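You operate a simulated robot arm through the tools that you are given. There is no shell and no other tool.

Carry out the task below with a simulated robot arm. There is one attempt and no reset: what you move stays moved.

Task
Rethread yarn 2, reset the lamp and set its disc to 1.
Fine: through disc 2 into catch 2, the drop wire lifted back on to the yarn; leave the other yarns and knobs as they are.

Only the result counts: the job must be done as asked and must still hold three seconds after the hand-in. Knocking over, shifting, dropping, spilling or breaking anything else fails it.

Robot
A 6-joint arm with a two-finger gripper, fixed in place. Base frame: the origin is at the foot of the arm, x ahead of it, y to its left, z up. Units: mm, rad, N and s.
Its first joint turns from -2.897 to 2.897 rad. Payload 2.45 kg.
The tool frame sits at the grasp point between the pads (the TCP): z along the fingers, y along the line on which they close. The tips reach 20 mm beyond it. Largest opening 140 mm; the body of the gripper starts 168 mm behind the TCP.
Orientation is that of the tool frame in the base frame, as a unit quaternion [w, x, y, z]. With the fingers straight down and closing along the base's y, the tool's x points along the base's -x, its y along +y and its z along -z.

Tools
- The arm moves only by the tool drive_tool. Its argument "rows" is a list that holds one entry, the list of rows, each a list of 6 numbers: the shift along the tool's x, y, z in units of 40 mm (1.0 is 40 mm), then the turn, a rotation vector about the tool's x, y, z in units of 5 degrees (1.0 is 5 degrees). In form: [[[dx, dy, dz, rx, ry, rz], ...]]. A call has 1 to 20 rows; each row shifts and turns the commanded pose from where the row before left it, along the tool's axes as they then stand. "hand" is the gripper command, from -1 (fully open) to 1 (shut), values between in proportion, set as the call begins (left out, the last holds). A call with a number of a shift or a turn outside -1 to 1 is refused whole. Each row takes 0.2 s and may step no farther than 50 mm and 0.15 rad from the row before; otherwise, or with a gripper value out of range, the whole call is refused. Where a pose cannot be reached the arm comes as near as it can. A force on the tool above 90 N (or 10 N above the force at the start of the call, whichever is more), or a blocked arm, ends the call early, and 0.2 s more pass. The fingers move at their own pace (about 45 mm/s each) and stop on an object; they squeeze with about 25 N. The grip force told is the motor's: it shows also when the fingers shut on nothing. Time passes only in rows, and 0.2 s behind the last, so rows that do not move let the fingers close. The reply holds the time, the measured pose of the TCP, the force on the tool along the base axes, the opening and the grip force, in the units named above and with some noise, with the torque about the TCP (base axes, N m) and any sound that the robot's microphone picked up.
- Cameras (640 x 400 px; columns grow to the right, rows downward): "scene" is fixed at [47.1, -500.8, 1466.6]; the picture's right is [0.59, -0.81, 0.00], its down [-0.29, -0.21, -0.94] and it looks along [0.76, 0.55, -0.35] (base axes); focal length 329 px, centre (320, 200). "wrist" rides on the gripper at [78, 11, -209] in the tool frame; the picture's right is [-0.14, 0.99, 0.00], its down [-0.92, -0.13, -0.37] and it looks along [-0.37, -0.05, 0.93] (tool axes); focal length 280 px, centre (320, 200). There is no depth. A picture from a camera that has moved, and an enlarged one, comes with that camera's place and axes in the base frame and with its lens.
- grab_frame(camera): a new picture of that camera. No time passes.
- close_up(camera, box): a new picture of the part [left, top, right, bottom] of that camera's present view, enlarged. No time passes.
- hand_in(): hands the job in; it is judged then, once.

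Places have to be worked out from the pictures, the camera data and where the tool is seen. Open the gripper and draw the arm clear of the work before you hand the job in, unless the task says otherwise.

The tools are called after "Request:" by a JSON object that holds its "api" and its "payload". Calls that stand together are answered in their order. drive_tool: Moves the arm, as the interface text tells. Its arguments: {"type":"object","properties":{"rows":{"type":"array","items":{"type":"array","items":{"type":"array","items":{"type":"number"}}}},"hand":{"type":"number"}},"required":["rows"]} The other tools are called the same way: grab_frame (camera) takes a picture; close_up (camera, box) takes an enlarged picture of a part of a camera's view; hand_in () hands the job in.

At the start:

```text
time_s: 0.0
ee_pos: [627.3, 290.0, 1309.9]
ee_rot: [0.0, 0.0, 1.0, 0.0]
wrist_force: [0.2, -0.1, 0.6]
wrist_torque: [0.0, 0.03, -0.02]
finger_gap: 140.0
grasp_force: 0.0
```

scene: 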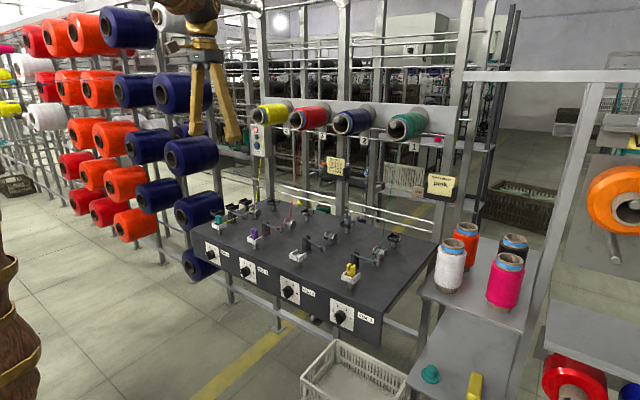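
wrist: 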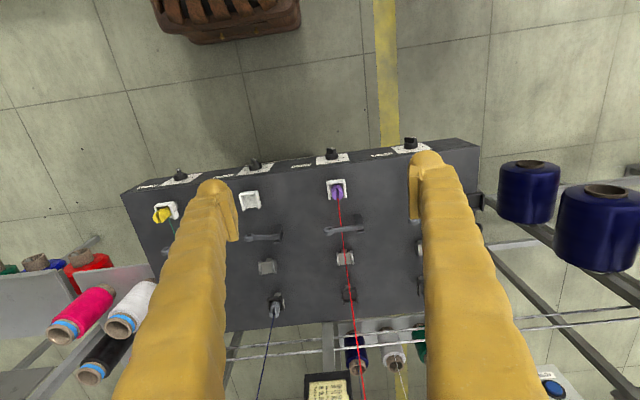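

The scene shows a dark tension board with four lanes, knobs on its front and cones behind. I'll enlarge parts of the scene view to understand the layout.

Request:
{"api": "close_up", "payload": {"camera": "scene", "box": [180, 180, 440, 340]}}

Request:
{"api": "close_up", "payload": {"camera": "scene", "box": [240, 90, 480, 240]}}

Request:
{"api": "close_up", "payload": {"camera": "wrist", "box": [120, 130, 480, 355]}}

Request:
{"api": "close_up", "payload": {"camera": "scene", "box": [270, 200, 390, 275]}}

```text
2.46 times, centred on (310, 260) of scene
camera zoom: at [47.1, -500.8, 1466.6], right [0.59, -0.81, 0.0], down [-0.29, -0.21, -0.94], along [0.76, 0.55, -0.35], focal length 809 px, centre (345, 52)
```

zoom: 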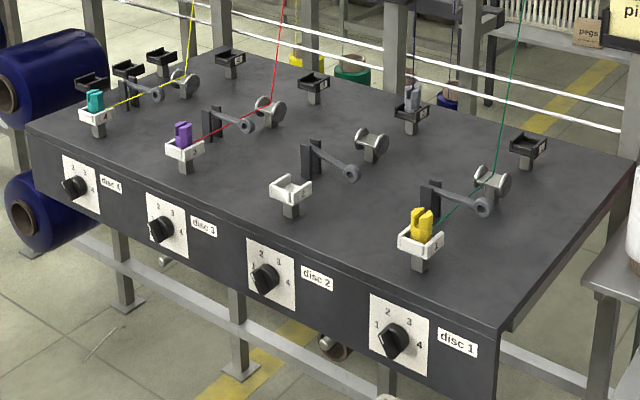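

```text
2.67 times, centred on (360, 165) of scene
camera zoom: at [47.1, -500.8, 1466.6], right [0.59, -0.81, 0.0], down [-0.29, -0.21, -0.94], along [0.76, 0.55, -0.35], focal length 877 px, centre (213, 293)
```

zoom: 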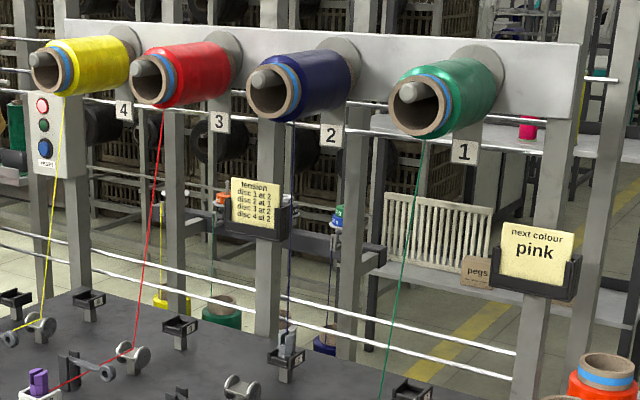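

```text
1.78 times, centred on (300, 242) of wrist
camera zoom: at [549.8, 300.6, 1519.7], right [0.14, 0.99, 0.0], down [0.92, -0.13, 0.37], along [0.37, -0.05, -0.93], focal length 498 px, centre (356, 124)
```

zoom: 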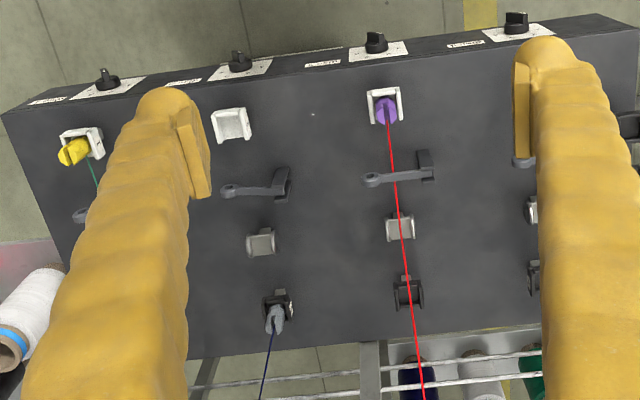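

```text
5.33 times, centred on (330, 238) of scene
camera zoom: at [47.1, -500.8, 1466.6], right [0.59, -0.81, 0.0], down [-0.29, -0.21, -0.94], along [0.76, 0.55, -0.35], focal length 1753 px, centre (267, 0)
```

zoom: 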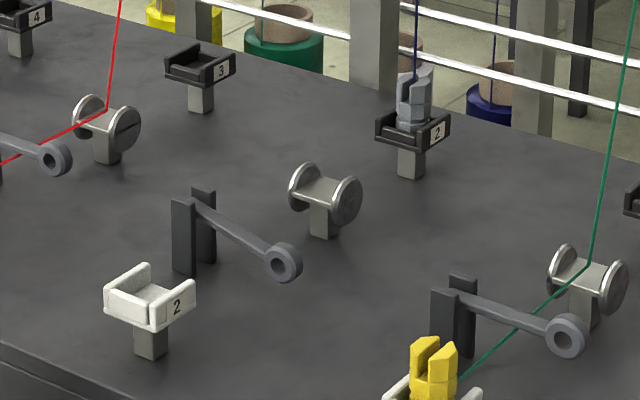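

Yarn 2's grey peg is parked in the rear black rest 2; catch 2 is empty, at about [765, 109, 922]. I'll shift the arm back (−x) and toward −y, so that lane 2 shows clear between the fingers, and look closer.

Request:
{"api": "drive_tool", "payload": {"rows": [[[0, -1, 0, 0, 0, 0], [0, -1, 0, 0, 0, 0], [0, -1, 0, 0, 0, 0], [0, -1, 0, 0, 0, 0], [0, -0.5, 0, 0, 0, 0], [0, 0, 0, 0, 0, 0]]], "hand": -1}}

Request:
{"api": "grab_frame", "payload": {"camera": "wrist"}}

Request:
{"api": "grab_frame", "payload": {"camera": "scene"}}

```text
time_s: 1.4
ee_pos: [628.5, 110.4, 1310.8]
ee_rot: [0.0, 0.0, 1.0, -0.001]
wrist_force: [-0.8, 0.1, 0.0]
wrist_torque: [-0.02, -0.04, 0.0]
finger_gap: 140.0
grasp_force: 0.1
```

```text
taken
camera wrist: at [550.3, 120.6, 1520.4], right [0.14, 0.99, 0.0], down [0.92, -0.13, 0.37], along [0.37, -0.05, -0.93], focal length 280 px, centre (320, 200)
```

wrist: 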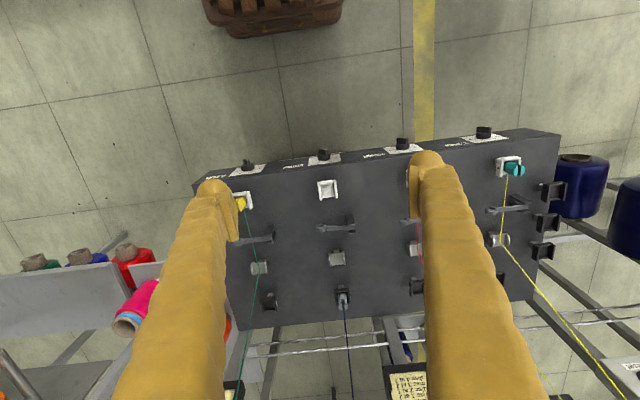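

```text
taken
```

scene: 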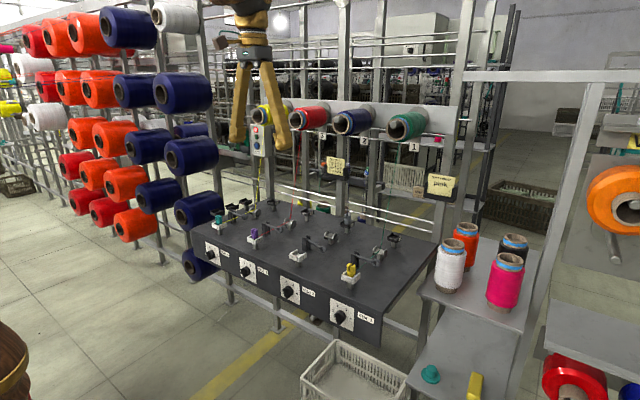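

Lane 2 now lies between the fingers: catch x≈765, lever x≈857, disc x≈941, rest x≈1076, y≈109. I go lower and a bit forward to see the details.

Request:
{"api": "drive_tool", "payload": {"rows": [[[-1, 0, 0.5, 0, 0, 0], [-1, 0, 0.5, 0, 0, 0], [-0.5, 0, 1, 0, 0, 0], [0, 0, 1, 0, 0, 0], [0, 0, 1, 0, 0, 0], [0, 0, 0.5, 0, 0, 0], [0, 0, 0, 0, 0, 0]]]}}

Request:
{"api": "grab_frame", "payload": {"camera": "wrist"}}

Request:
{"api": "close_up", "payload": {"camera": "wrist", "box": [240, 150, 440, 275]}}

Request:
{"api": "close_up", "payload": {"camera": "wrist", "box": [240, 275, 440, 400]}}

Request:
{"api": "grab_frame", "payload": {"camera": "scene"}}

```text
time_s: 3.0
ee_pos: [726.1, 108.8, 1130.0]
ee_rot: [-0.001, 0.0, 1.0, 0.0]
wrist_force: [-0.2, 0.3, 0.9]
wrist_torque: [0.0, 0.02, -0.03]
finger_gap: 139.8
grasp_force: 0.2
```

```text
taken
camera wrist: at [648.0, 117.8, 1339.4], right [0.14, 0.99, 0.0], down [0.92, -0.13, 0.37], along [0.37, -0.05, -0.93], focal length 280 px, centre (320, 200)
```

wrist: 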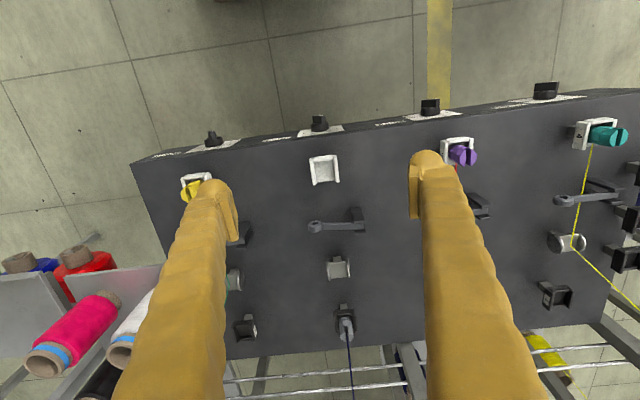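

```text
3.20 times, centred on (340, 212) of wrist
camera zoom: at [648.0, 117.8, 1339.4], right [0.14, 0.99, 0.0], down [0.92, -0.13, 0.37], along [0.37, -0.05, -0.93], focal length 897 px, centre (256, 160)
```

zoom: 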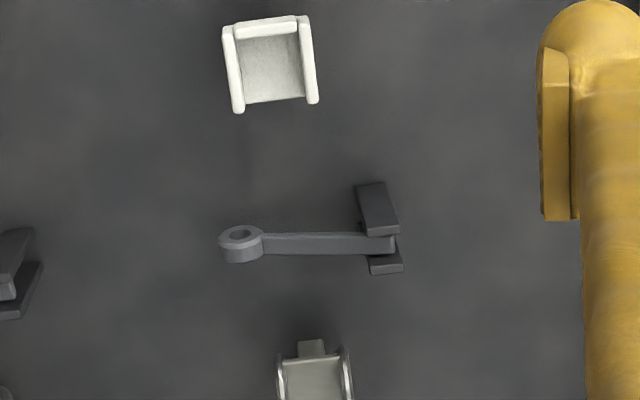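

```text
3.20 times, centred on (340, 338) of wrist
camera zoom: at [648.0, 117.8, 1339.4], right [0.14, 0.99, 0.0], down [0.92, -0.13, 0.37], along [0.37, -0.05, -0.93], focal length 897 px, centre (256, -240)
```

zoom: 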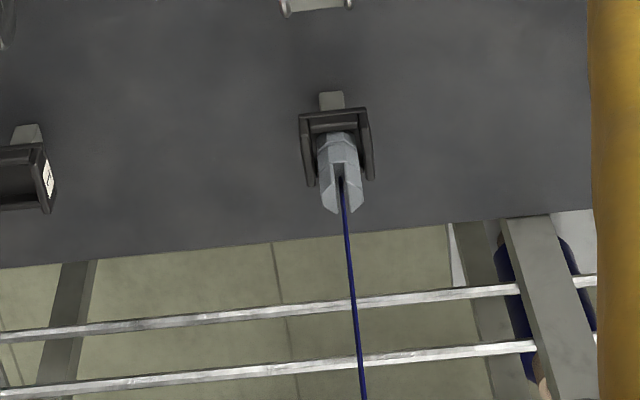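

```text
taken
```

scene: 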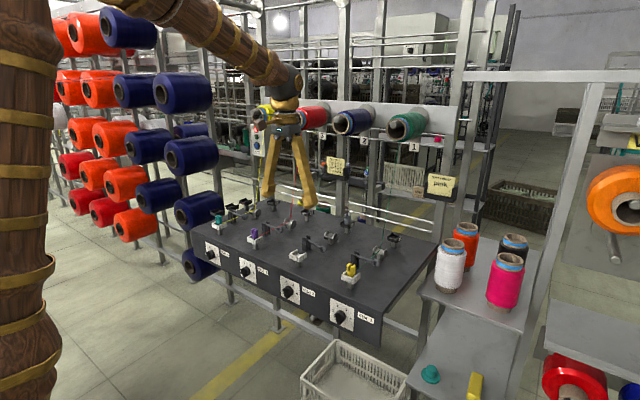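

The catches and rests are U-shaped (open to the rear) and the disc is a pair of flanges with a gap along y. I zoom more on the parked peg, the disc, the levers and the lamp box.

Request:
{"api": "close_up", "payload": {"camera": "scene", "box": [325, 205, 365, 230]}}

Request:
{"api": "close_up", "payload": {"camera": "scene", "box": [335, 235, 395, 290]}}

Request:
{"api": "close_up", "payload": {"camera": "scene", "box": [300, 225, 348, 255]}}

Request:
{"api": "close_up", "payload": {"camera": "scene", "box": [236, 115, 284, 160]}}

Request:
{"api": "close_up", "payload": {"camera": "scene", "box": [240, 210, 304, 250]}}

Request:
{"api": "close_up", "payload": {"camera": "scene", "box": [270, 270, 334, 310]}}

```text
16.00 times, centred on (345, 218) of scene
camera zoom: at [47.1, -500.8, 1466.6], right [0.59, -0.81, 0.0], down [-0.29, -0.21, -0.94], along [0.76, 0.55, -0.35], focal length 5259 px, centre (-80, -80)
```

zoom: 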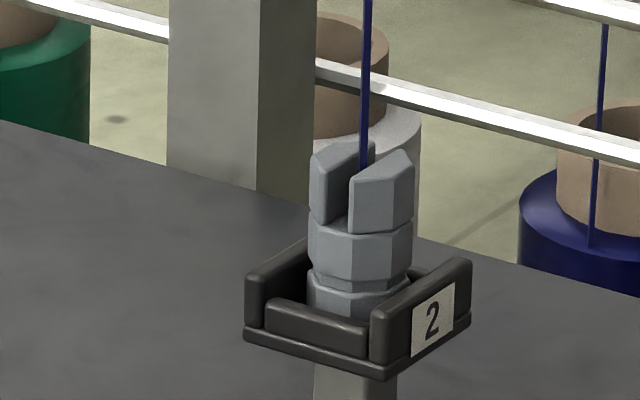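

```text
7.27 times, centred on (365, 262) of scene
camera zoom: at [47.1, -500.8, 1466.6], right [0.59, -0.81, 0.0], down [-0.29, -0.21, -0.94], along [0.76, 0.55, -0.35], focal length 2391 px, centre (-7, -254)
```

zoom: 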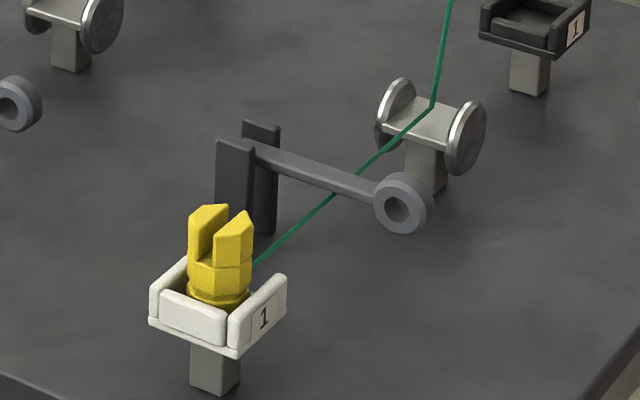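

```text
13.33 times, centred on (324, 240) of scene
camera zoom: at [47.1, -500.8, 1466.6], right [0.59, -0.81, 0.0], down [-0.29, -0.21, -0.94], along [0.76, 0.55, -0.35], focal length 4383 px, centre (267, -333)
```

zoom: 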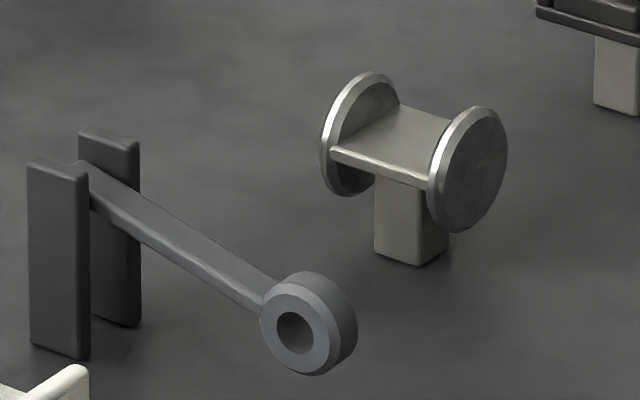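

```text
8.89 times, centred on (260, 138) of scene
camera zoom: at [47.1, -500.8, 1466.6], right [0.59, -0.81, 0.0], down [-0.29, -0.21, -0.94], along [0.76, 0.55, -0.35], focal length 2922 px, centre (853, 756)
```

zoom: 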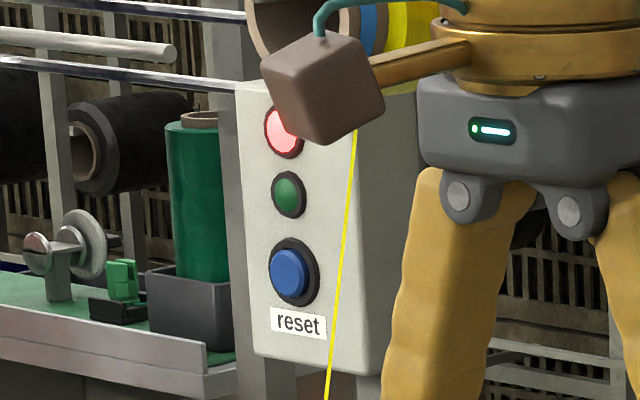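

```text
10.00 times, centred on (272, 230) of scene
camera zoom: at [47.1, -500.8, 1466.6], right [0.59, -0.81, 0.0], down [-0.29, -0.21, -0.94], along [0.76, 0.55, -0.35], focal length 3287 px, centre (800, -100)
```

zoom: 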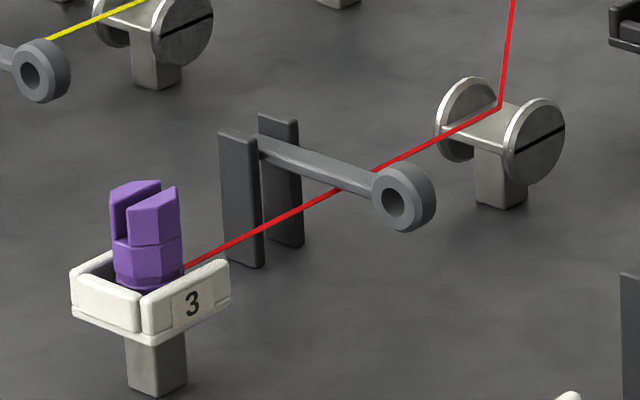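

```text
10.00 times, centred on (302, 290) of scene
camera zoom: at [47.1, -500.8, 1466.6], right [0.59, -0.81, 0.0], down [-0.29, -0.21, -0.94], along [0.76, 0.55, -0.35], focal length 3287 px, centre (500, -700)
```

zoom: 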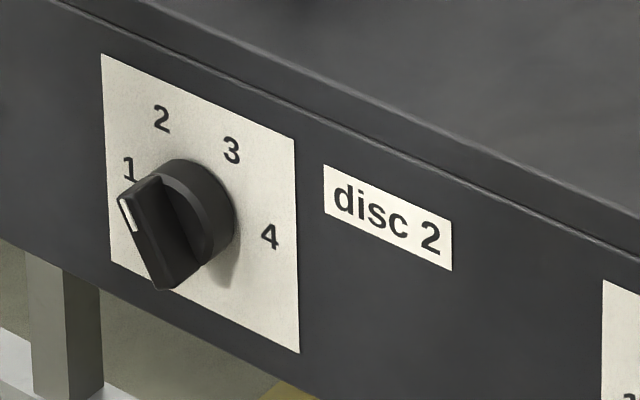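

Geometry is clear: the peg (about 26 mm wide, top z≈955) must go through the disc's ~32 mm gap; knob, lever and the blue reset button come later. I tilt the tool forward 45° where it stands, for reach to the rest at x≈1069 and a forward view.

Request:
{"api": "drive_tool", "payload": {"rows": [[[0, 0, 0, 0, -1, 0], [0, 0, 0, 0, -1, 0], [0, 0, 0, 0, -1, 0], [0, 0, 0, 0, -1, 0], [0, 0, 0, 0, -1, 0], [0, 0, 0, 0, -1, 0], [0, 0, 0, 0, -1, 0], [0, 0, 0, 0, -1, 0], [0, 0, 0, 0, -1, 0], [0, 0, 0, 0, 0, 0]]]}}

Request:
{"api": "grab_frame", "payload": {"camera": "wrist"}}

Request:
{"api": "grab_frame", "payload": {"camera": "scene"}}

```text
time_s: 5.2
ee_pos: [728.2, 110.7, 1129.6]
ee_rot: [0.383, -0.001, 0.924, 0.001]
wrist_force: [0.0, -0.6, 0.4]
wrist_torque: [-0.01, 0.0, -0.02]
finger_gap: 140.0
grasp_force: 0.1
```

```text
taken
camera wrist: at [525.0, 121.3, 1222.7], right [0.1, 0.99, 0.1], down [0.39, -0.13, 0.91], along [0.92, -0.05, -0.4], focal length 280 px, centre (320, 200)
```

wrist: 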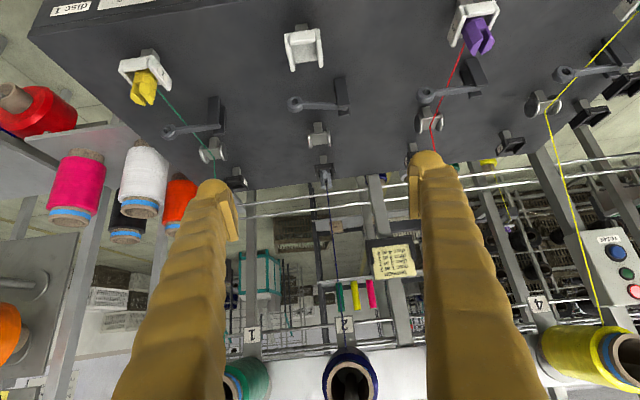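

```text
taken
```

scene: 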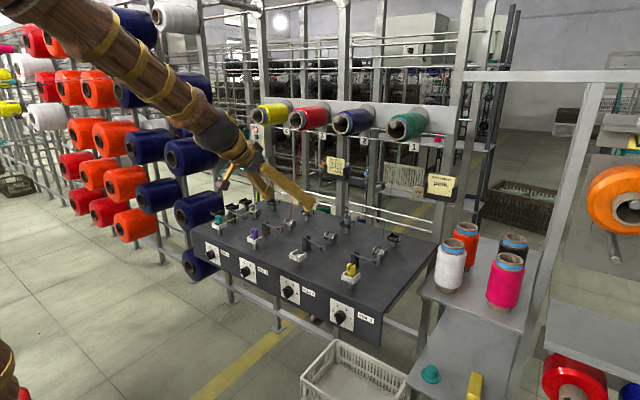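

The tilted view shows lane 2 and the reset button, which triangulates to about [1147, 676, 1152]. Now I zoom on lane 2 from here to refine positions.

Request:
{"api": "close_up", "payload": {"camera": "wrist", "box": [270, 120, 370, 195]}}

Request:
{"api": "close_up", "payload": {"camera": "wrist", "box": [260, 10, 380, 100]}}

Request:
{"api": "close_up", "payload": {"camera": "wrist", "box": [270, 80, 370, 155]}}

Request:
{"api": "close_up", "payload": {"camera": "wrist", "box": [530, 180, 640, 300]}}

```text
5.33 times, centred on (320, 158) of wrist
camera zoom: at [525.0, 121.3, 1222.7], right [0.1, 0.99, 0.1], down [0.39, -0.13, 0.91], along [0.92, -0.05, -0.4], focal length 1495 px, centre (320, 427)
```

zoom: 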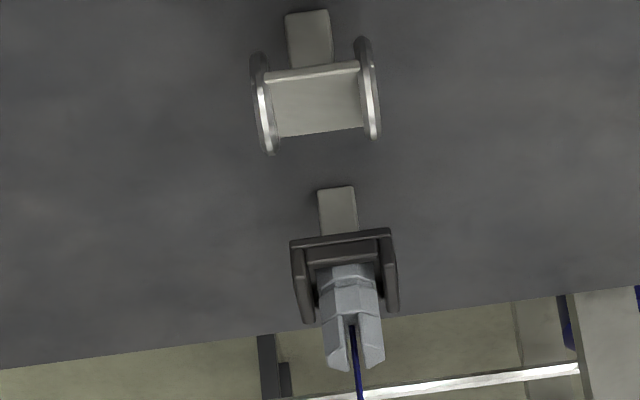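

```text
4.44 times, centred on (320, 55) of wrist
camera zoom: at [525.0, 121.3, 1222.7], right [0.1, 0.99, 0.1], down [0.39, -0.13, 0.91], along [0.92, -0.05, -0.4], focal length 1246 px, centre (320, 844)
```

zoom: 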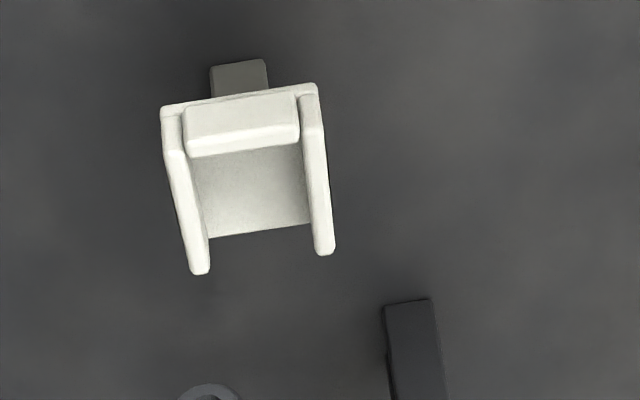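

```text
5.33 times, centred on (320, 118) of wrist
camera zoom: at [525.0, 121.3, 1222.7], right [0.1, 0.99, 0.1], down [0.39, -0.13, 0.91], along [0.92, -0.05, -0.4], focal length 1495 px, centre (320, 640)
```

zoom: 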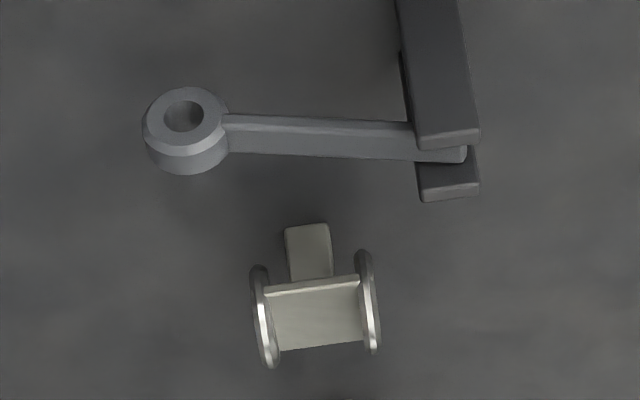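

```text
3.33 times, centred on (585, 240) of wrist
camera zoom: at [525.0, 121.3, 1222.7], right [0.1, 0.99, 0.1], down [0.39, -0.13, 0.91], along [0.92, -0.05, -0.4], focal length 935 px, centre (-563, 67)
```

zoom: 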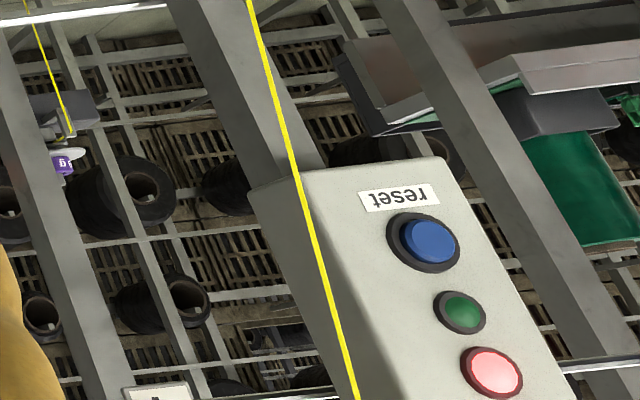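

Refined: rest centre ≈ (1076, 108), wall top z≈920, peg top z≈955; disc ≈ (950, 108, 917); catch ≈ (766, 108, 925). I move the open, tilted gripper to a pre-grasp pose 100 mm back along the tool axis from the peg.

Request:
{"api": "drive_tool", "payload": {"rows": [[[-0.432, -0.01, 0.97, 0, 0, 0], [-0.432, -0.01, 0.97, 0, 0, 0], [-0.432, -0.01, 0.97, 0, 0, 0], [-0.432, -0.01, 0.97, 0, 0, 0], [-0.432, -0.01, 0.97, 0, 0, 0], [-0.432, -0.01, 0.97, 0, 0, 0], [-0.432, 0, 0.97, 0, 0, 0], [0, 0, 0, 0, 0, 0]]], "hand": -1}}

Request:
{"api": "grab_frame", "payload": {"camera": "wrist"}}

Request:
{"api": "close_up", "payload": {"camera": "scene", "box": [260, 150, 420, 280]}}

```text
time_s: 7.0
ee_pos: [1006.6, 104.5, 1023.4]
ee_rot: [0.383, 0.0, 0.924, 0.0]
wrist_force: [-1.1, 0.6, 0.0]
wrist_torque: [0.02, 0.0, 0.05]
finger_gap: 140.0
grasp_force: 0.0
```

```text
taken
camera wrist: at [803.5, 116.1, 1115.8], right [0.1, 0.99, 0.1], down [0.39, -0.13, 0.91], along [0.92, -0.05, -0.4], focal length 280 px, centre (320, 200)
```

wrist: 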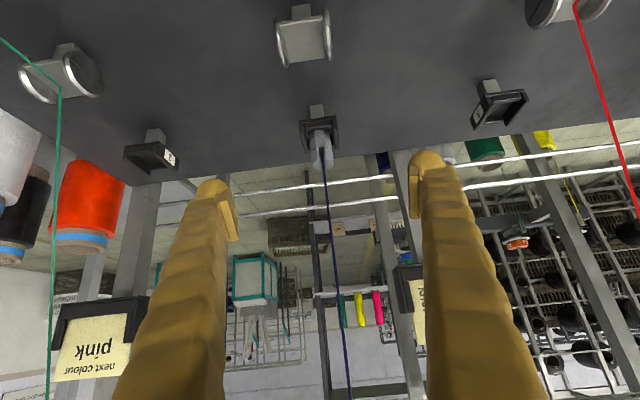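

```text
3.08 times, centred on (340, 215) of scene
camera zoom: at [47.1, -500.8, 1466.6], right [0.59, -0.81, 0.0], down [-0.29, -0.21, -0.94], along [0.76, 0.55, -0.35], focal length 1011 px, centre (258, 154)
```

zoom: 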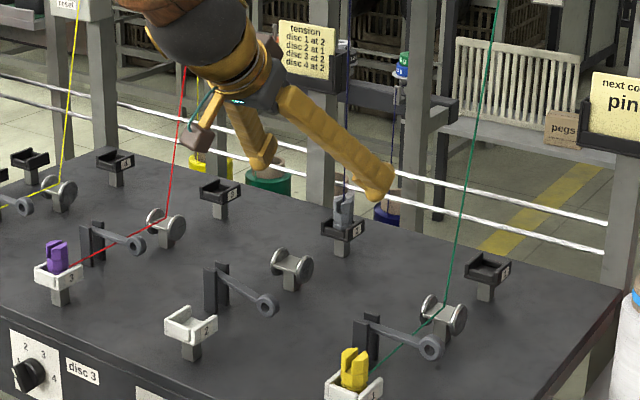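

I'm at the pre-grasp. I zoom on the peg and take another reading to settle the y value.

Request:
{"api": "close_up", "payload": {"camera": "wrist", "box": [280, 90, 360, 190]}}

Request:
{"api": "close_up", "payload": {"camera": "wrist", "box": [260, 0, 350, 70]}}

Request:
{"api": "drive_tool", "payload": {"rows": [[[0, 0, 0, 0, 0, 0]]]}}

```text
4.00 times, centred on (320, 140) of wrist
camera zoom: at [803.5, 116.1, 1115.8], right [0.1, 0.99, 0.1], down [0.39, -0.13, 0.91], along [0.92, -0.05, -0.4], focal length 1122 px, centre (320, 440)
```

zoom: 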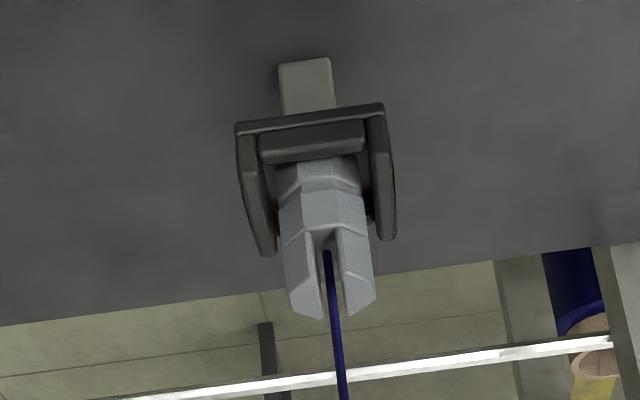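

```text
5.71 times, centred on (305, 35) of wrist
camera zoom: at [803.5, 116.1, 1115.8], right [0.1, 0.99, 0.1], down [0.39, -0.13, 0.91], along [0.92, -0.05, -0.4], focal length 1602 px, centre (406, 1143)
```

zoom: 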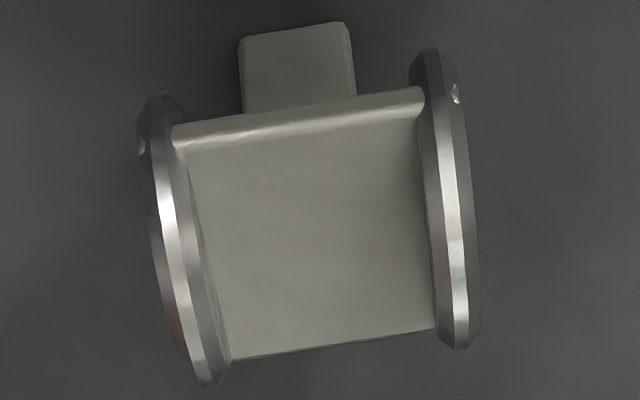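

```text
time_s: 7.4
ee_pos: [1006.8, 105.9, 1022.6]
ee_rot: [0.383, 0.0, 0.924, 0.0]
wrist_force: [0.3, 0.5, -0.6]
wrist_torque: [0.01, -0.02, 0.01]
finger_gap: 140.0
grasp_force: 0.0
```

Wrist view: wall top z≈918, peg top ≈960, peg 3 mm to +y of the TCP; disc centre ≈ (952, 108.5, 917) with a ~30 mm gap. I advance along the tool axis to grasp the peg above the rest walls at TCP ≈ (1076.5, 108.5, 949).

Request:
{"api": "drive_tool", "payload": {"rows": [[[0.019, 0.04, 0.636, 0, 0, 0], [0.019, 0.04, 0.636, 0, 0, 0], [0.019, 0, 0.636, 0, 0, 0], [0.018, 0, 0.636, 0, 0, 0], [0, 0, 0, 0, 0, 0]]]}}

Request:
{"api": "grab_frame", "payload": {"camera": "wrist"}}

Request:
{"api": "close_up", "payload": {"camera": "scene", "box": [310, 190, 374, 230]}}

```text
time_s: 8.6
ee_pos: [1076.3, 110.1, 950.3]
ee_rot: [0.382, 0.001, 0.924, -0.001]
wrist_force: [0.0, -0.9, 0.3]
wrist_torque: [-0.03, 0.01, -0.02]
finger_gap: 140.0
grasp_force: 0.2
```

```text
taken
camera wrist: at [872.8, 120.7, 1042.5], right [0.1, 0.99, 0.1], down [0.39, -0.13, 0.91], along [0.92, -0.05, -0.4], focal length 280 px, centre (320, 200)
```

wrist: 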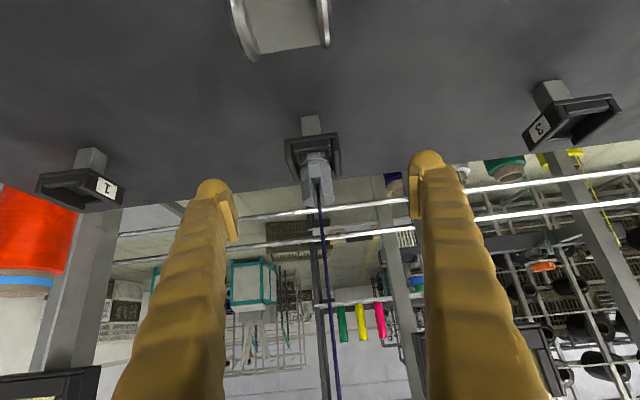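

```text
10.00 times, centred on (342, 210) of scene
camera zoom: at [47.1, -500.8, 1466.6], right [0.59, -0.81, 0.0], down [-0.29, -0.21, -0.94], along [0.76, 0.55, -0.35], focal length 3287 px, centre (100, 100)
```

zoom: 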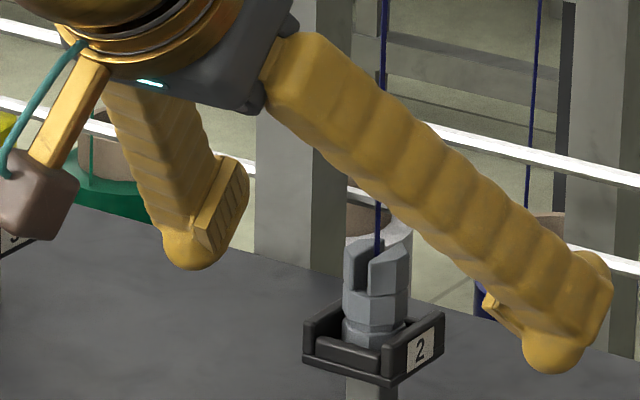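

The peg sits centred between the pads with its top ~10 mm above the TCP and the fingers clear of the rest walls. I close the gripper.

Request:
{"api": "drive_tool", "payload": {"rows": [[[0, 0, 0, 0, 0, 0], [0, 0, 0, 0, 0, 0], [0, 0, 0, 0, 0, 0], [0, 0, 0, 0, 0, 0], [0, 0, 0, 0, 0, 0], [0, 0, 0, 0, 0, 0], [0, 0, 0, 0, 0, 0], [0, 0, 0, 0, 0, 0], [0, 0, 0, 0, 0, 0]]], "hand": 1}}

Request:
{"api": "grab_frame", "payload": {"camera": "wrist"}}

Request:
{"api": "close_up", "payload": {"camera": "scene", "box": [310, 190, 374, 230]}}

```text
time_s: 10.6
ee_pos: [1075.5, 110.4, 949.1]
ee_rot: [0.383, 0.001, 0.924, -0.001]
wrist_force: [2.0, -17.7, -0.1]
wrist_torque: [-0.42, 0.0, 0.01]
finger_gap: 37.4
grasp_force: 45.1
```

```text
taken
camera wrist: at [872.8, 120.0, 1042.7], right [0.1, 0.99, 0.1], down [0.39, -0.13, 0.91], along [0.92, -0.05, -0.4], focal length 280 px, centre (320, 200)
```

wrist: 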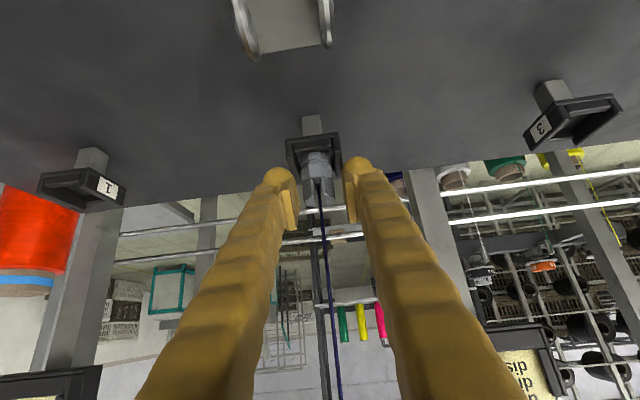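

```text
10.00 times, centred on (342, 210) of scene
camera zoom: at [47.1, -500.8, 1466.6], right [0.59, -0.81, 0.0], down [-0.29, -0.21, -0.94], along [0.76, 0.55, -0.35], focal length 3287 px, centre (100, 100)
```

zoom: 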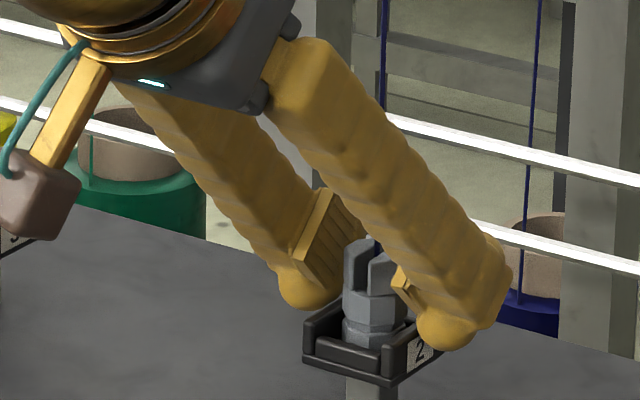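

The 18 N side load with a torque lever ~24 mm below the TCP tells me the −y finger's lower corner met the rest wall, not the peg. I open a little, raise 9 mm and re-measure.

Request:
{"api": "drive_tool", "payload": {"rows": [[[0, 0, 0, 0, 0, 0], [0, 0, 0, 0, 0, 0], [0, 0, 0, 0, 0, 0], [-0.08, -0.02, -0.08, 0, 0, 0], [-0.08, -0.02, -0.08, 0, 0, 0], [0, 0, 0, 0, 0, 0]]], "hand": 0.1}}

Request:
{"api": "close_up", "payload": {"camera": "wrist", "box": [240, 110, 400, 230]}}

Request:
{"api": "close_up", "payload": {"camera": "scene", "box": [326, 205, 366, 230]}}

```text
time_s: 12.0
ee_pos: [1076.8, 110.0, 959.5]
ee_rot: [0.383, 0.0, 0.924, 0.0]
wrist_force: [-0.4, 0.6, 0.8]
wrist_torque: [0.01, 0.0, 0.02]
finger_gap: 63.4
grasp_force: 0.0
```

```text
3.33 times, centred on (320, 170) of wrist
camera zoom: at [873.2, 121.0, 1051.9], right [0.1, 0.99, 0.1], down [0.39, -0.13, 0.91], along [0.92, -0.05, -0.4], focal length 935 px, centre (320, 300)
```

zoom: 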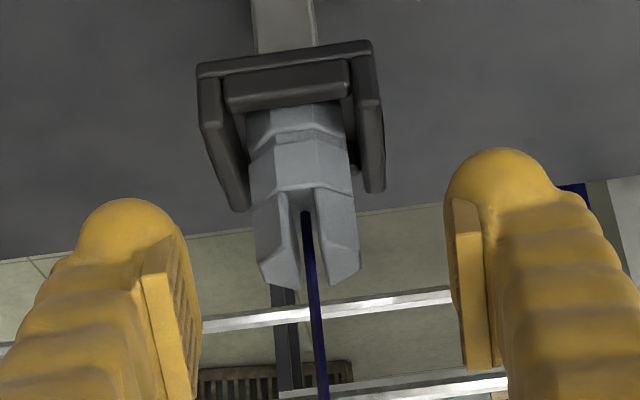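

```text
16.00 times, centred on (346, 218) of scene
camera zoom: at [47.1, -500.8, 1466.6], right [0.59, -0.81, 0.0], down [-0.29, -0.21, -0.94], along [0.76, 0.55, -0.35], focal length 5259 px, centre (-96, -80)
```

zoom: 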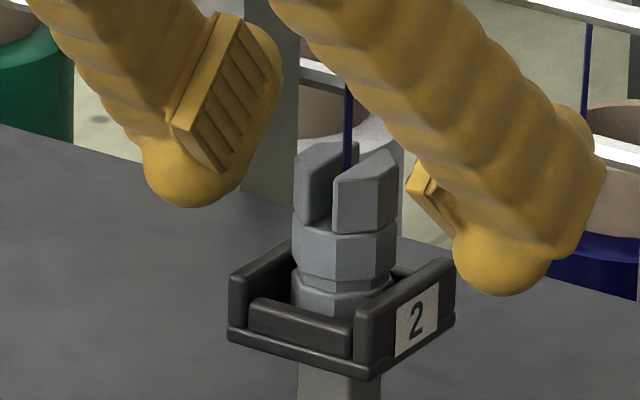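

Now the walls are cleared; the peg is ~2 mm to −y of the TCP and the pads overlap its upper part. I shift −2 mm in y, lower 3 mm and close again.

Request:
{"api": "drive_tool", "payload": {"rows": [[[0.053, -0.05, 0.053, 0, 0, 0], [0, 0, 0, 0, 0, 0], [0, 0, 0, 0, 0, 0], [0, 0, 0, 0, 0, 0], [0, 0, 0, 0, 0, 0], [0, 0, 0, 0, 0, 0]]], "hand": 1}}

Request:
{"api": "close_up", "payload": {"camera": "wrist", "box": [240, 110, 400, 230]}}

Request:
{"api": "close_up", "payload": {"camera": "scene", "box": [326, 205, 366, 230]}}

```text
time_s: 13.4
ee_pos: [1076.4, 108.8, 955.1]
ee_rot: [0.382, 0.0, 0.924, 0.0]
wrist_force: [0.1, 0.8, 0.1]
wrist_torque: [0.07, -0.02, -0.02]
finger_gap: 20.7
grasp_force: 25.0
```

```text
3.33 times, centred on (320, 170) of wrist
camera zoom: at [872.8, 119.0, 1048.5], right [0.1, 0.99, 0.1], down [0.39, -0.13, 0.91], along [0.92, -0.05, -0.4], focal length 935 px, centre (320, 300)
```

zoom: 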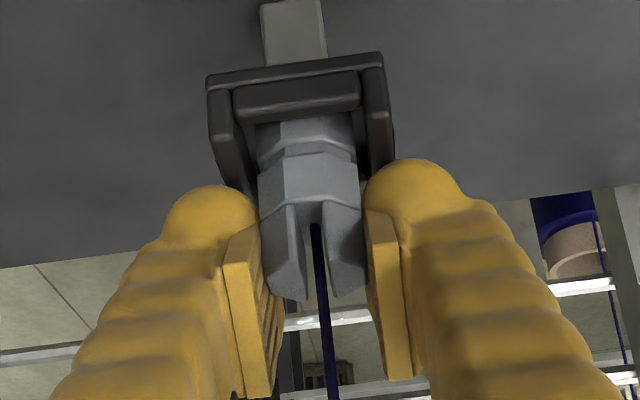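

```text
16.00 times, centred on (346, 218) of scene
camera zoom: at [47.1, -500.8, 1466.6], right [0.59, -0.81, 0.0], down [-0.29, -0.21, -0.94], along [0.76, 0.55, -0.35], focal length 5259 px, centre (-96, -80)
```

zoom: 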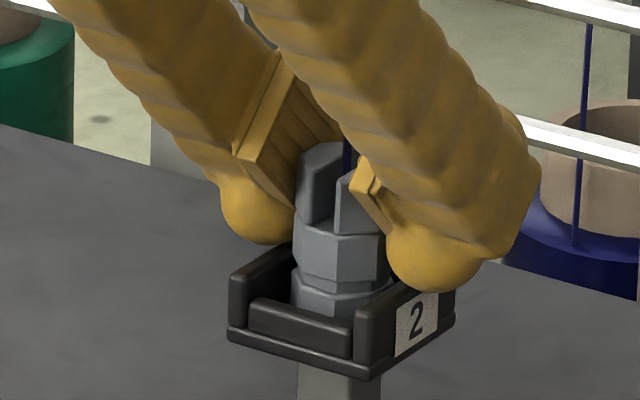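

The peg is gripped: gap 20.7 mm, 25 N, no side load. I lift straight up 40 mm.

Request:
{"api": "drive_tool", "payload": {"rows": [[[-0.18, 0, -0.18, 0, 0, 0], [-0.18, 0, -0.18, 0, 0, 0], [-0.18, 0, -0.18, 0, 0, 0], [-0.18, 0, -0.18, 0, 0, 0], [0, 0, 0, 0, 0, 0]]]}}

Request:
{"api": "grab_frame", "payload": {"camera": "wrist"}}

Request:
{"api": "close_up", "payload": {"camera": "scene", "box": [310, 185, 374, 225]}}

```text
time_s: 14.6
ee_pos: [1075.2, 106.4, 995.1]
ee_rot: [0.382, 0.0, 0.924, 0.0]
wrist_force: [-0.6, 1.2, -0.3]
wrist_torque: [0.0, -0.01, 0.01]
finger_gap: 20.7
grasp_force: 25.2
```

```text
taken
camera wrist: at [871.9, 116.7, 1088.7], right [0.1, 0.99, 0.1], down [0.39, -0.13, 0.91], along [0.92, -0.05, -0.4], focal length 280 px, centre (320, 200)
```

wrist: 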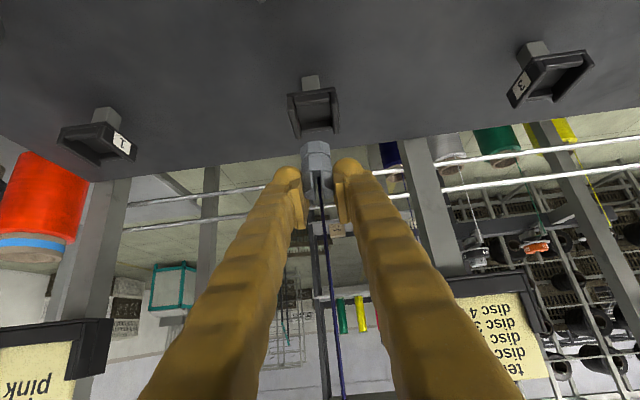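

```text
10.00 times, centred on (342, 205) of scene
camera zoom: at [47.1, -500.8, 1466.6], right [0.59, -0.81, 0.0], down [-0.29, -0.21, -0.94], along [0.76, 0.55, -0.35], focal length 3287 px, centre (100, 150)
```

zoom: 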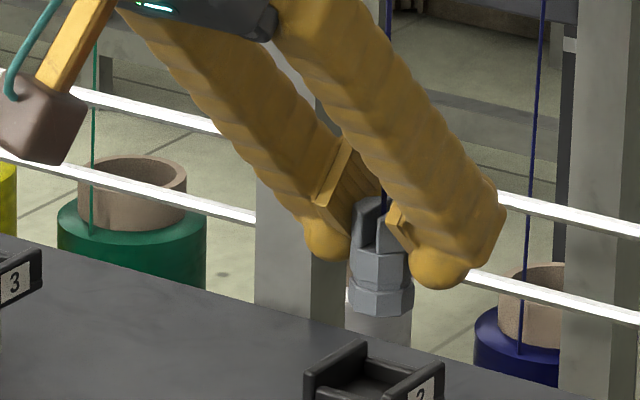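

The peg is out of the rest, its bottom ~45 mm below the TCP and yarn following. I move back to about 55 mm behind the disc, still high, to check alignment with its gap.

Request:
{"api": "drive_tool", "payload": {"rows": [[[0.41, 0, -0.41, 0, 0, 0], [0.41, 0, -0.41, 0, 0, 0], [0.41, 0, -0.41, 0, 0, 0], [0, 0, 0, 0, 0, 0], [0, 0, 0, 0, 0, 0]]]}}

Request:
{"api": "grab_frame", "payload": {"camera": "wrist"}}

Request:
{"api": "close_up", "payload": {"camera": "scene", "box": [290, 185, 370, 245]}}

```text
time_s: 15.8
ee_pos: [1006.5, 106.1, 996.1]
ee_rot: [0.382, 0.0, 0.924, 0.0]
wrist_force: [0.7, -0.6, -0.2]
wrist_torque: [-0.01, 0.0, 0.01]
finger_gap: 20.6
grasp_force: 25.1
```

```text
taken
camera wrist: at [802.7, 117.0, 1088.7], right [0.1, 0.99, 0.1], down [0.39, -0.13, 0.91], along [0.92, -0.05, -0.4], focal length 280 px, centre (320, 200)
```

wrist: 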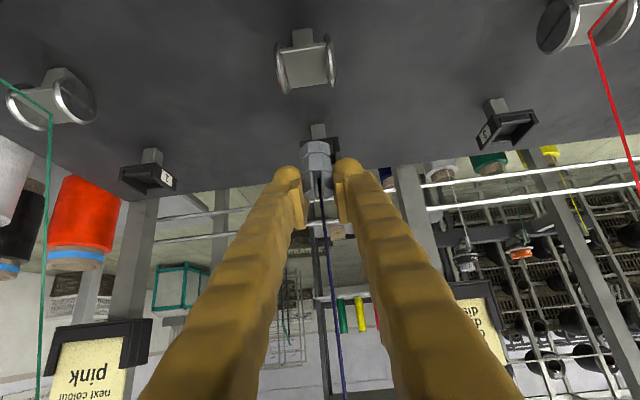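

```text
6.67 times, centred on (330, 215) of scene
camera zoom: at [47.1, -500.8, 1466.6], right [0.59, -0.81, 0.0], down [-0.29, -0.21, -0.94], along [0.76, 0.55, -0.35], focal length 2191 px, centre (253, 100)
```

zoom: 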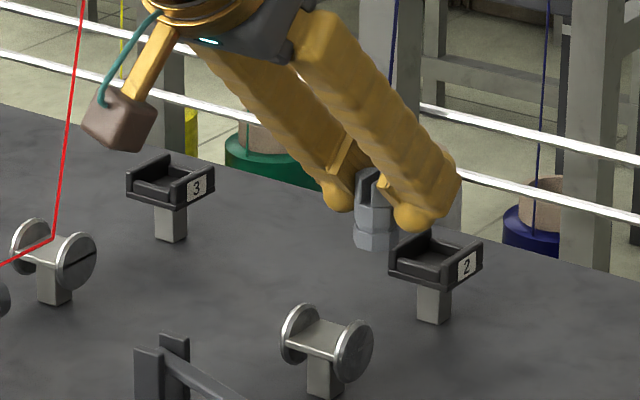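

I zoom in the wrist view to compare the held peg's lateral position with the disc gap.

Request:
{"api": "close_up", "payload": {"camera": "wrist", "box": [255, 20, 385, 110]}}

Request:
{"api": "close_up", "payload": {"camera": "wrist", "box": [255, 120, 385, 240]}}

```text
4.44 times, centred on (320, 65) of wrist
camera zoom: at [802.7, 117.0, 1088.7], right [0.1, 0.99, 0.1], down [0.39, -0.13, 0.91], along [0.92, -0.05, -0.4], focal length 1246 px, centre (320, 800)
```

zoom: 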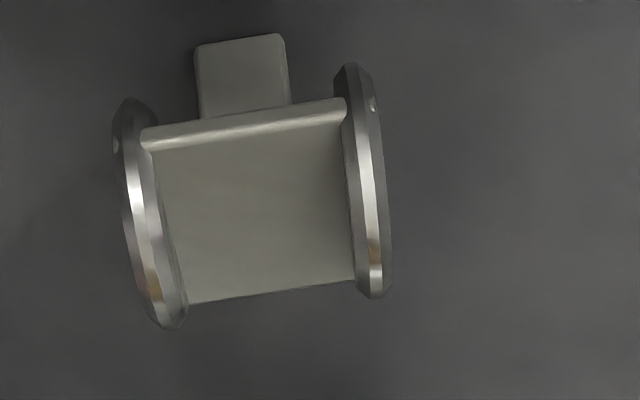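

```text
3.33 times, centred on (320, 180) of wrist
camera zoom: at [802.7, 117.0, 1088.7], right [0.1, 0.99, 0.1], down [0.39, -0.13, 0.91], along [0.92, -0.05, -0.4], focal length 935 px, centre (320, 267)
```

zoom: 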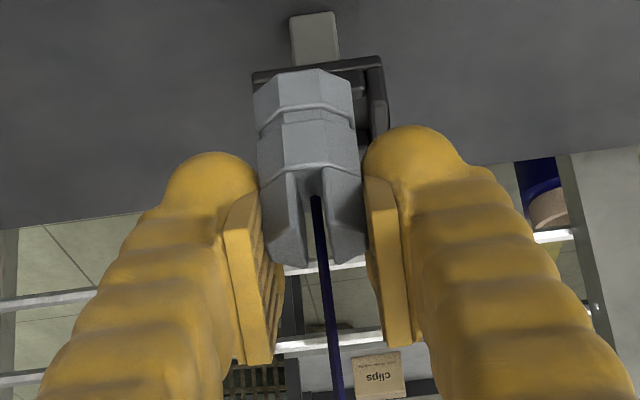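

The disc gap is ~2.7 mm to +y of the held peg. I shift +y by 2.7 mm and check again.

Request:
{"api": "drive_tool", "payload": {"rows": [[[0, 0.068, 0, 0, 0, 0], [0, 0, 0, 0, 0, 0], [0, 0, 0, 0, 0, 0]]]}}

Request:
{"api": "close_up", "payload": {"camera": "wrist", "box": [255, 20, 385, 110]}}

```text
time_s: 16.6
ee_pos: [1004.9, 109.0, 994.6]
ee_rot: [0.383, 0.0, 0.924, 0.0]
wrist_force: [-0.3, -0.1, 0.2]
wrist_torque: [-0.01, -0.04, 0.0]
finger_gap: 20.7
grasp_force: 25.1
```

```text
4.44 times, centred on (320, 65) of wrist
camera zoom: at [802.2, 119.7, 1089.1], right [0.1, 0.99, 0.1], down [0.39, -0.13, 0.91], along [0.92, -0.05, -0.4], focal length 1246 px, centre (320, 800)
```

zoom: 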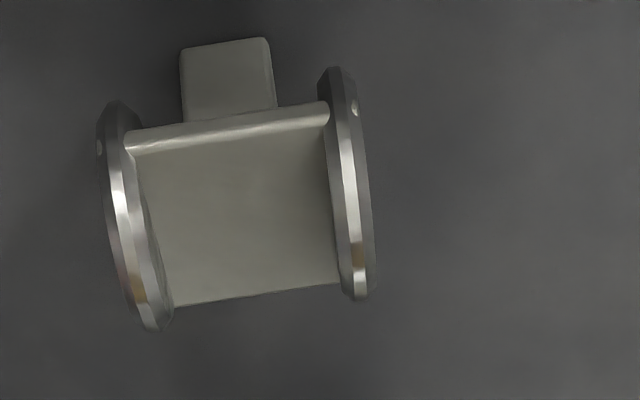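

Aligned within ~0.3 mm. I lower to TCP z≈971 behind the disc so the peg's bottom is just above the plate and the fingers just above the flanges, then view from the scene.

Request:
{"api": "drive_tool", "payload": {"rows": [[[0.212, 0, 0.212, 0, 0, 0], [0.212, 0, 0.212, 0, 0, 0], [0, 0, 0, 0, 0, 0], [0, 0, 0, 0, 0, 0]]]}}

Request:
{"api": "close_up", "payload": {"camera": "wrist", "box": [255, 0, 385, 90]}}

Request:
{"api": "close_up", "payload": {"camera": "scene", "box": [305, 195, 369, 245]}}

```text
time_s: 17.6
ee_pos: [1005.7, 108.7, 973.1]
ee_rot: [0.383, 0.0, 0.924, 0.001]
wrist_force: [-0.2, -0.7, -0.1]
wrist_torque: [0.0, -0.02, 0.0]
finger_gap: 20.4
grasp_force: 24.6
```

```text
4.44 times, centred on (320, 45) of wrist
camera zoom: at [801.7, 119.7, 1065.8], right [0.1, 0.99, 0.1], down [0.39, -0.13, 0.91], along [0.92, -0.05, -0.4], focal length 1246 px, centre (320, 889)
```

zoom: 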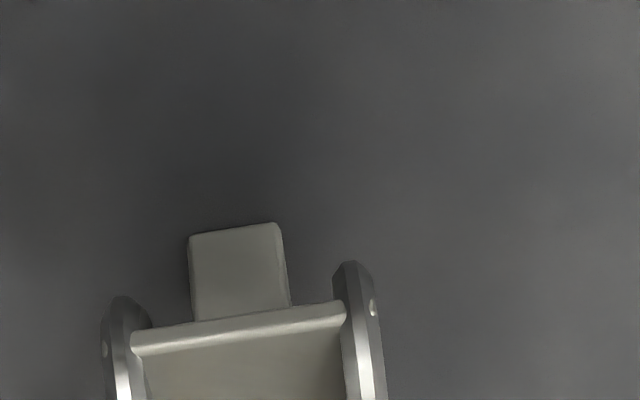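

```text
8.00 times, centred on (337, 220) of scene
camera zoom: at [47.1, -500.8, 1466.6], right [0.59, -0.81, 0.0], down [-0.29, -0.21, -0.94], along [0.76, 0.55, -0.35], focal length 2630 px, centre (184, 40)
```

zoom: 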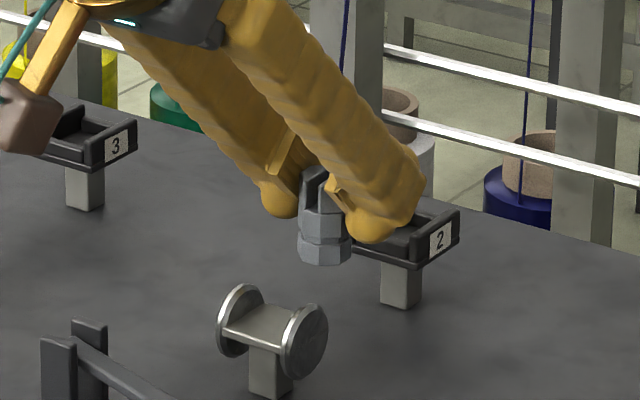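

Scene geometry puts the peg bottom ~10 mm above the disc plate. I lower 6 mm more, then draw the peg straight forward through the gap in small steps.

Request:
{"api": "drive_tool", "payload": {"rows": [[[0.106, 0, 0.106, 0, 0, 0], [0.16, 0, -0.16, 0, 0, 0], [0.16, 0, -0.16, 0, 0, 0], [0.16, 0, -0.16, 0, 0, 0], [0, 0, 0, 0, 0, 0]]]}}

Request:
{"api": "close_up", "payload": {"camera": "scene", "box": [295, 205, 359, 245]}}

Request:
{"api": "grab_frame", "payload": {"camera": "wrist"}}

```text
time_s: 18.8
ee_pos: [978.7, 110.4, 967.3]
ee_rot: [0.383, 0.001, 0.924, 0.0]
wrist_force: [0.1, 0.1, -0.9]
wrist_torque: [-0.01, 0.0, 0.02]
finger_gap: 20.7
grasp_force: 25.1
```

```text
10.00 times, centred on (327, 225) of scene
camera zoom: at [47.1, -500.8, 1466.6], right [0.59, -0.81, 0.0], down [-0.29, -0.21, -0.94], along [0.76, 0.55, -0.35], focal length 3287 px, centre (250, -50)
```

zoom: 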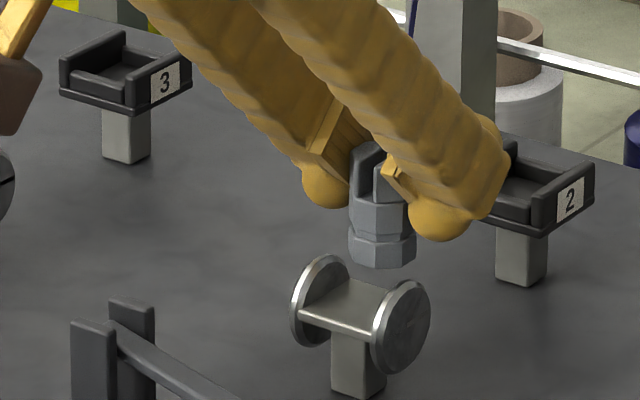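

```text
taken
camera wrist: at [775.3, 121.6, 1060.6], right [0.1, 0.99, 0.1], down [0.39, -0.13, 0.91], along [0.92, -0.05, -0.4], focal length 280 px, centre (320, 200)
```

wrist: 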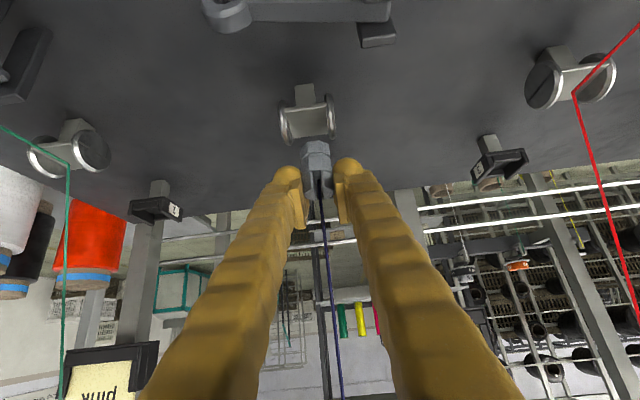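

I check alignment once more with the disc now right in front of the peg.

Request:
{"api": "close_up", "payload": {"camera": "wrist", "box": [260, 75, 380, 165]}}

Request:
{"api": "drive_tool", "payload": {"rows": [[[0, 0, 0, 0, 0, 0]]]}}

```text
4.44 times, centred on (320, 120) of wrist
camera zoom: at [775.3, 121.6, 1060.6], right [0.1, 0.99, 0.1], down [0.39, -0.13, 0.91], along [0.92, -0.05, -0.4], focal length 1246 px, centre (320, 556)
```

zoom: 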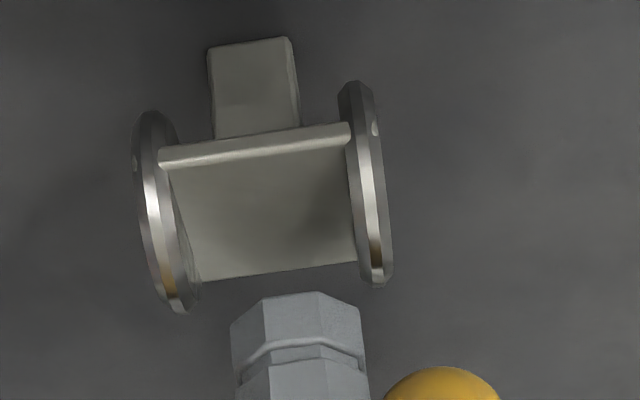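

```text
time_s: 19.2
ee_pos: [979.5, 111.0, 967.1]
ee_rot: [0.383, 0.0, 0.924, 0.0]
wrist_force: [0.9, 0.5, -0.2]
wrist_torque: [-0.02, 0.01, -0.01]
finger_gap: 20.2
grasp_force: 25.5
```

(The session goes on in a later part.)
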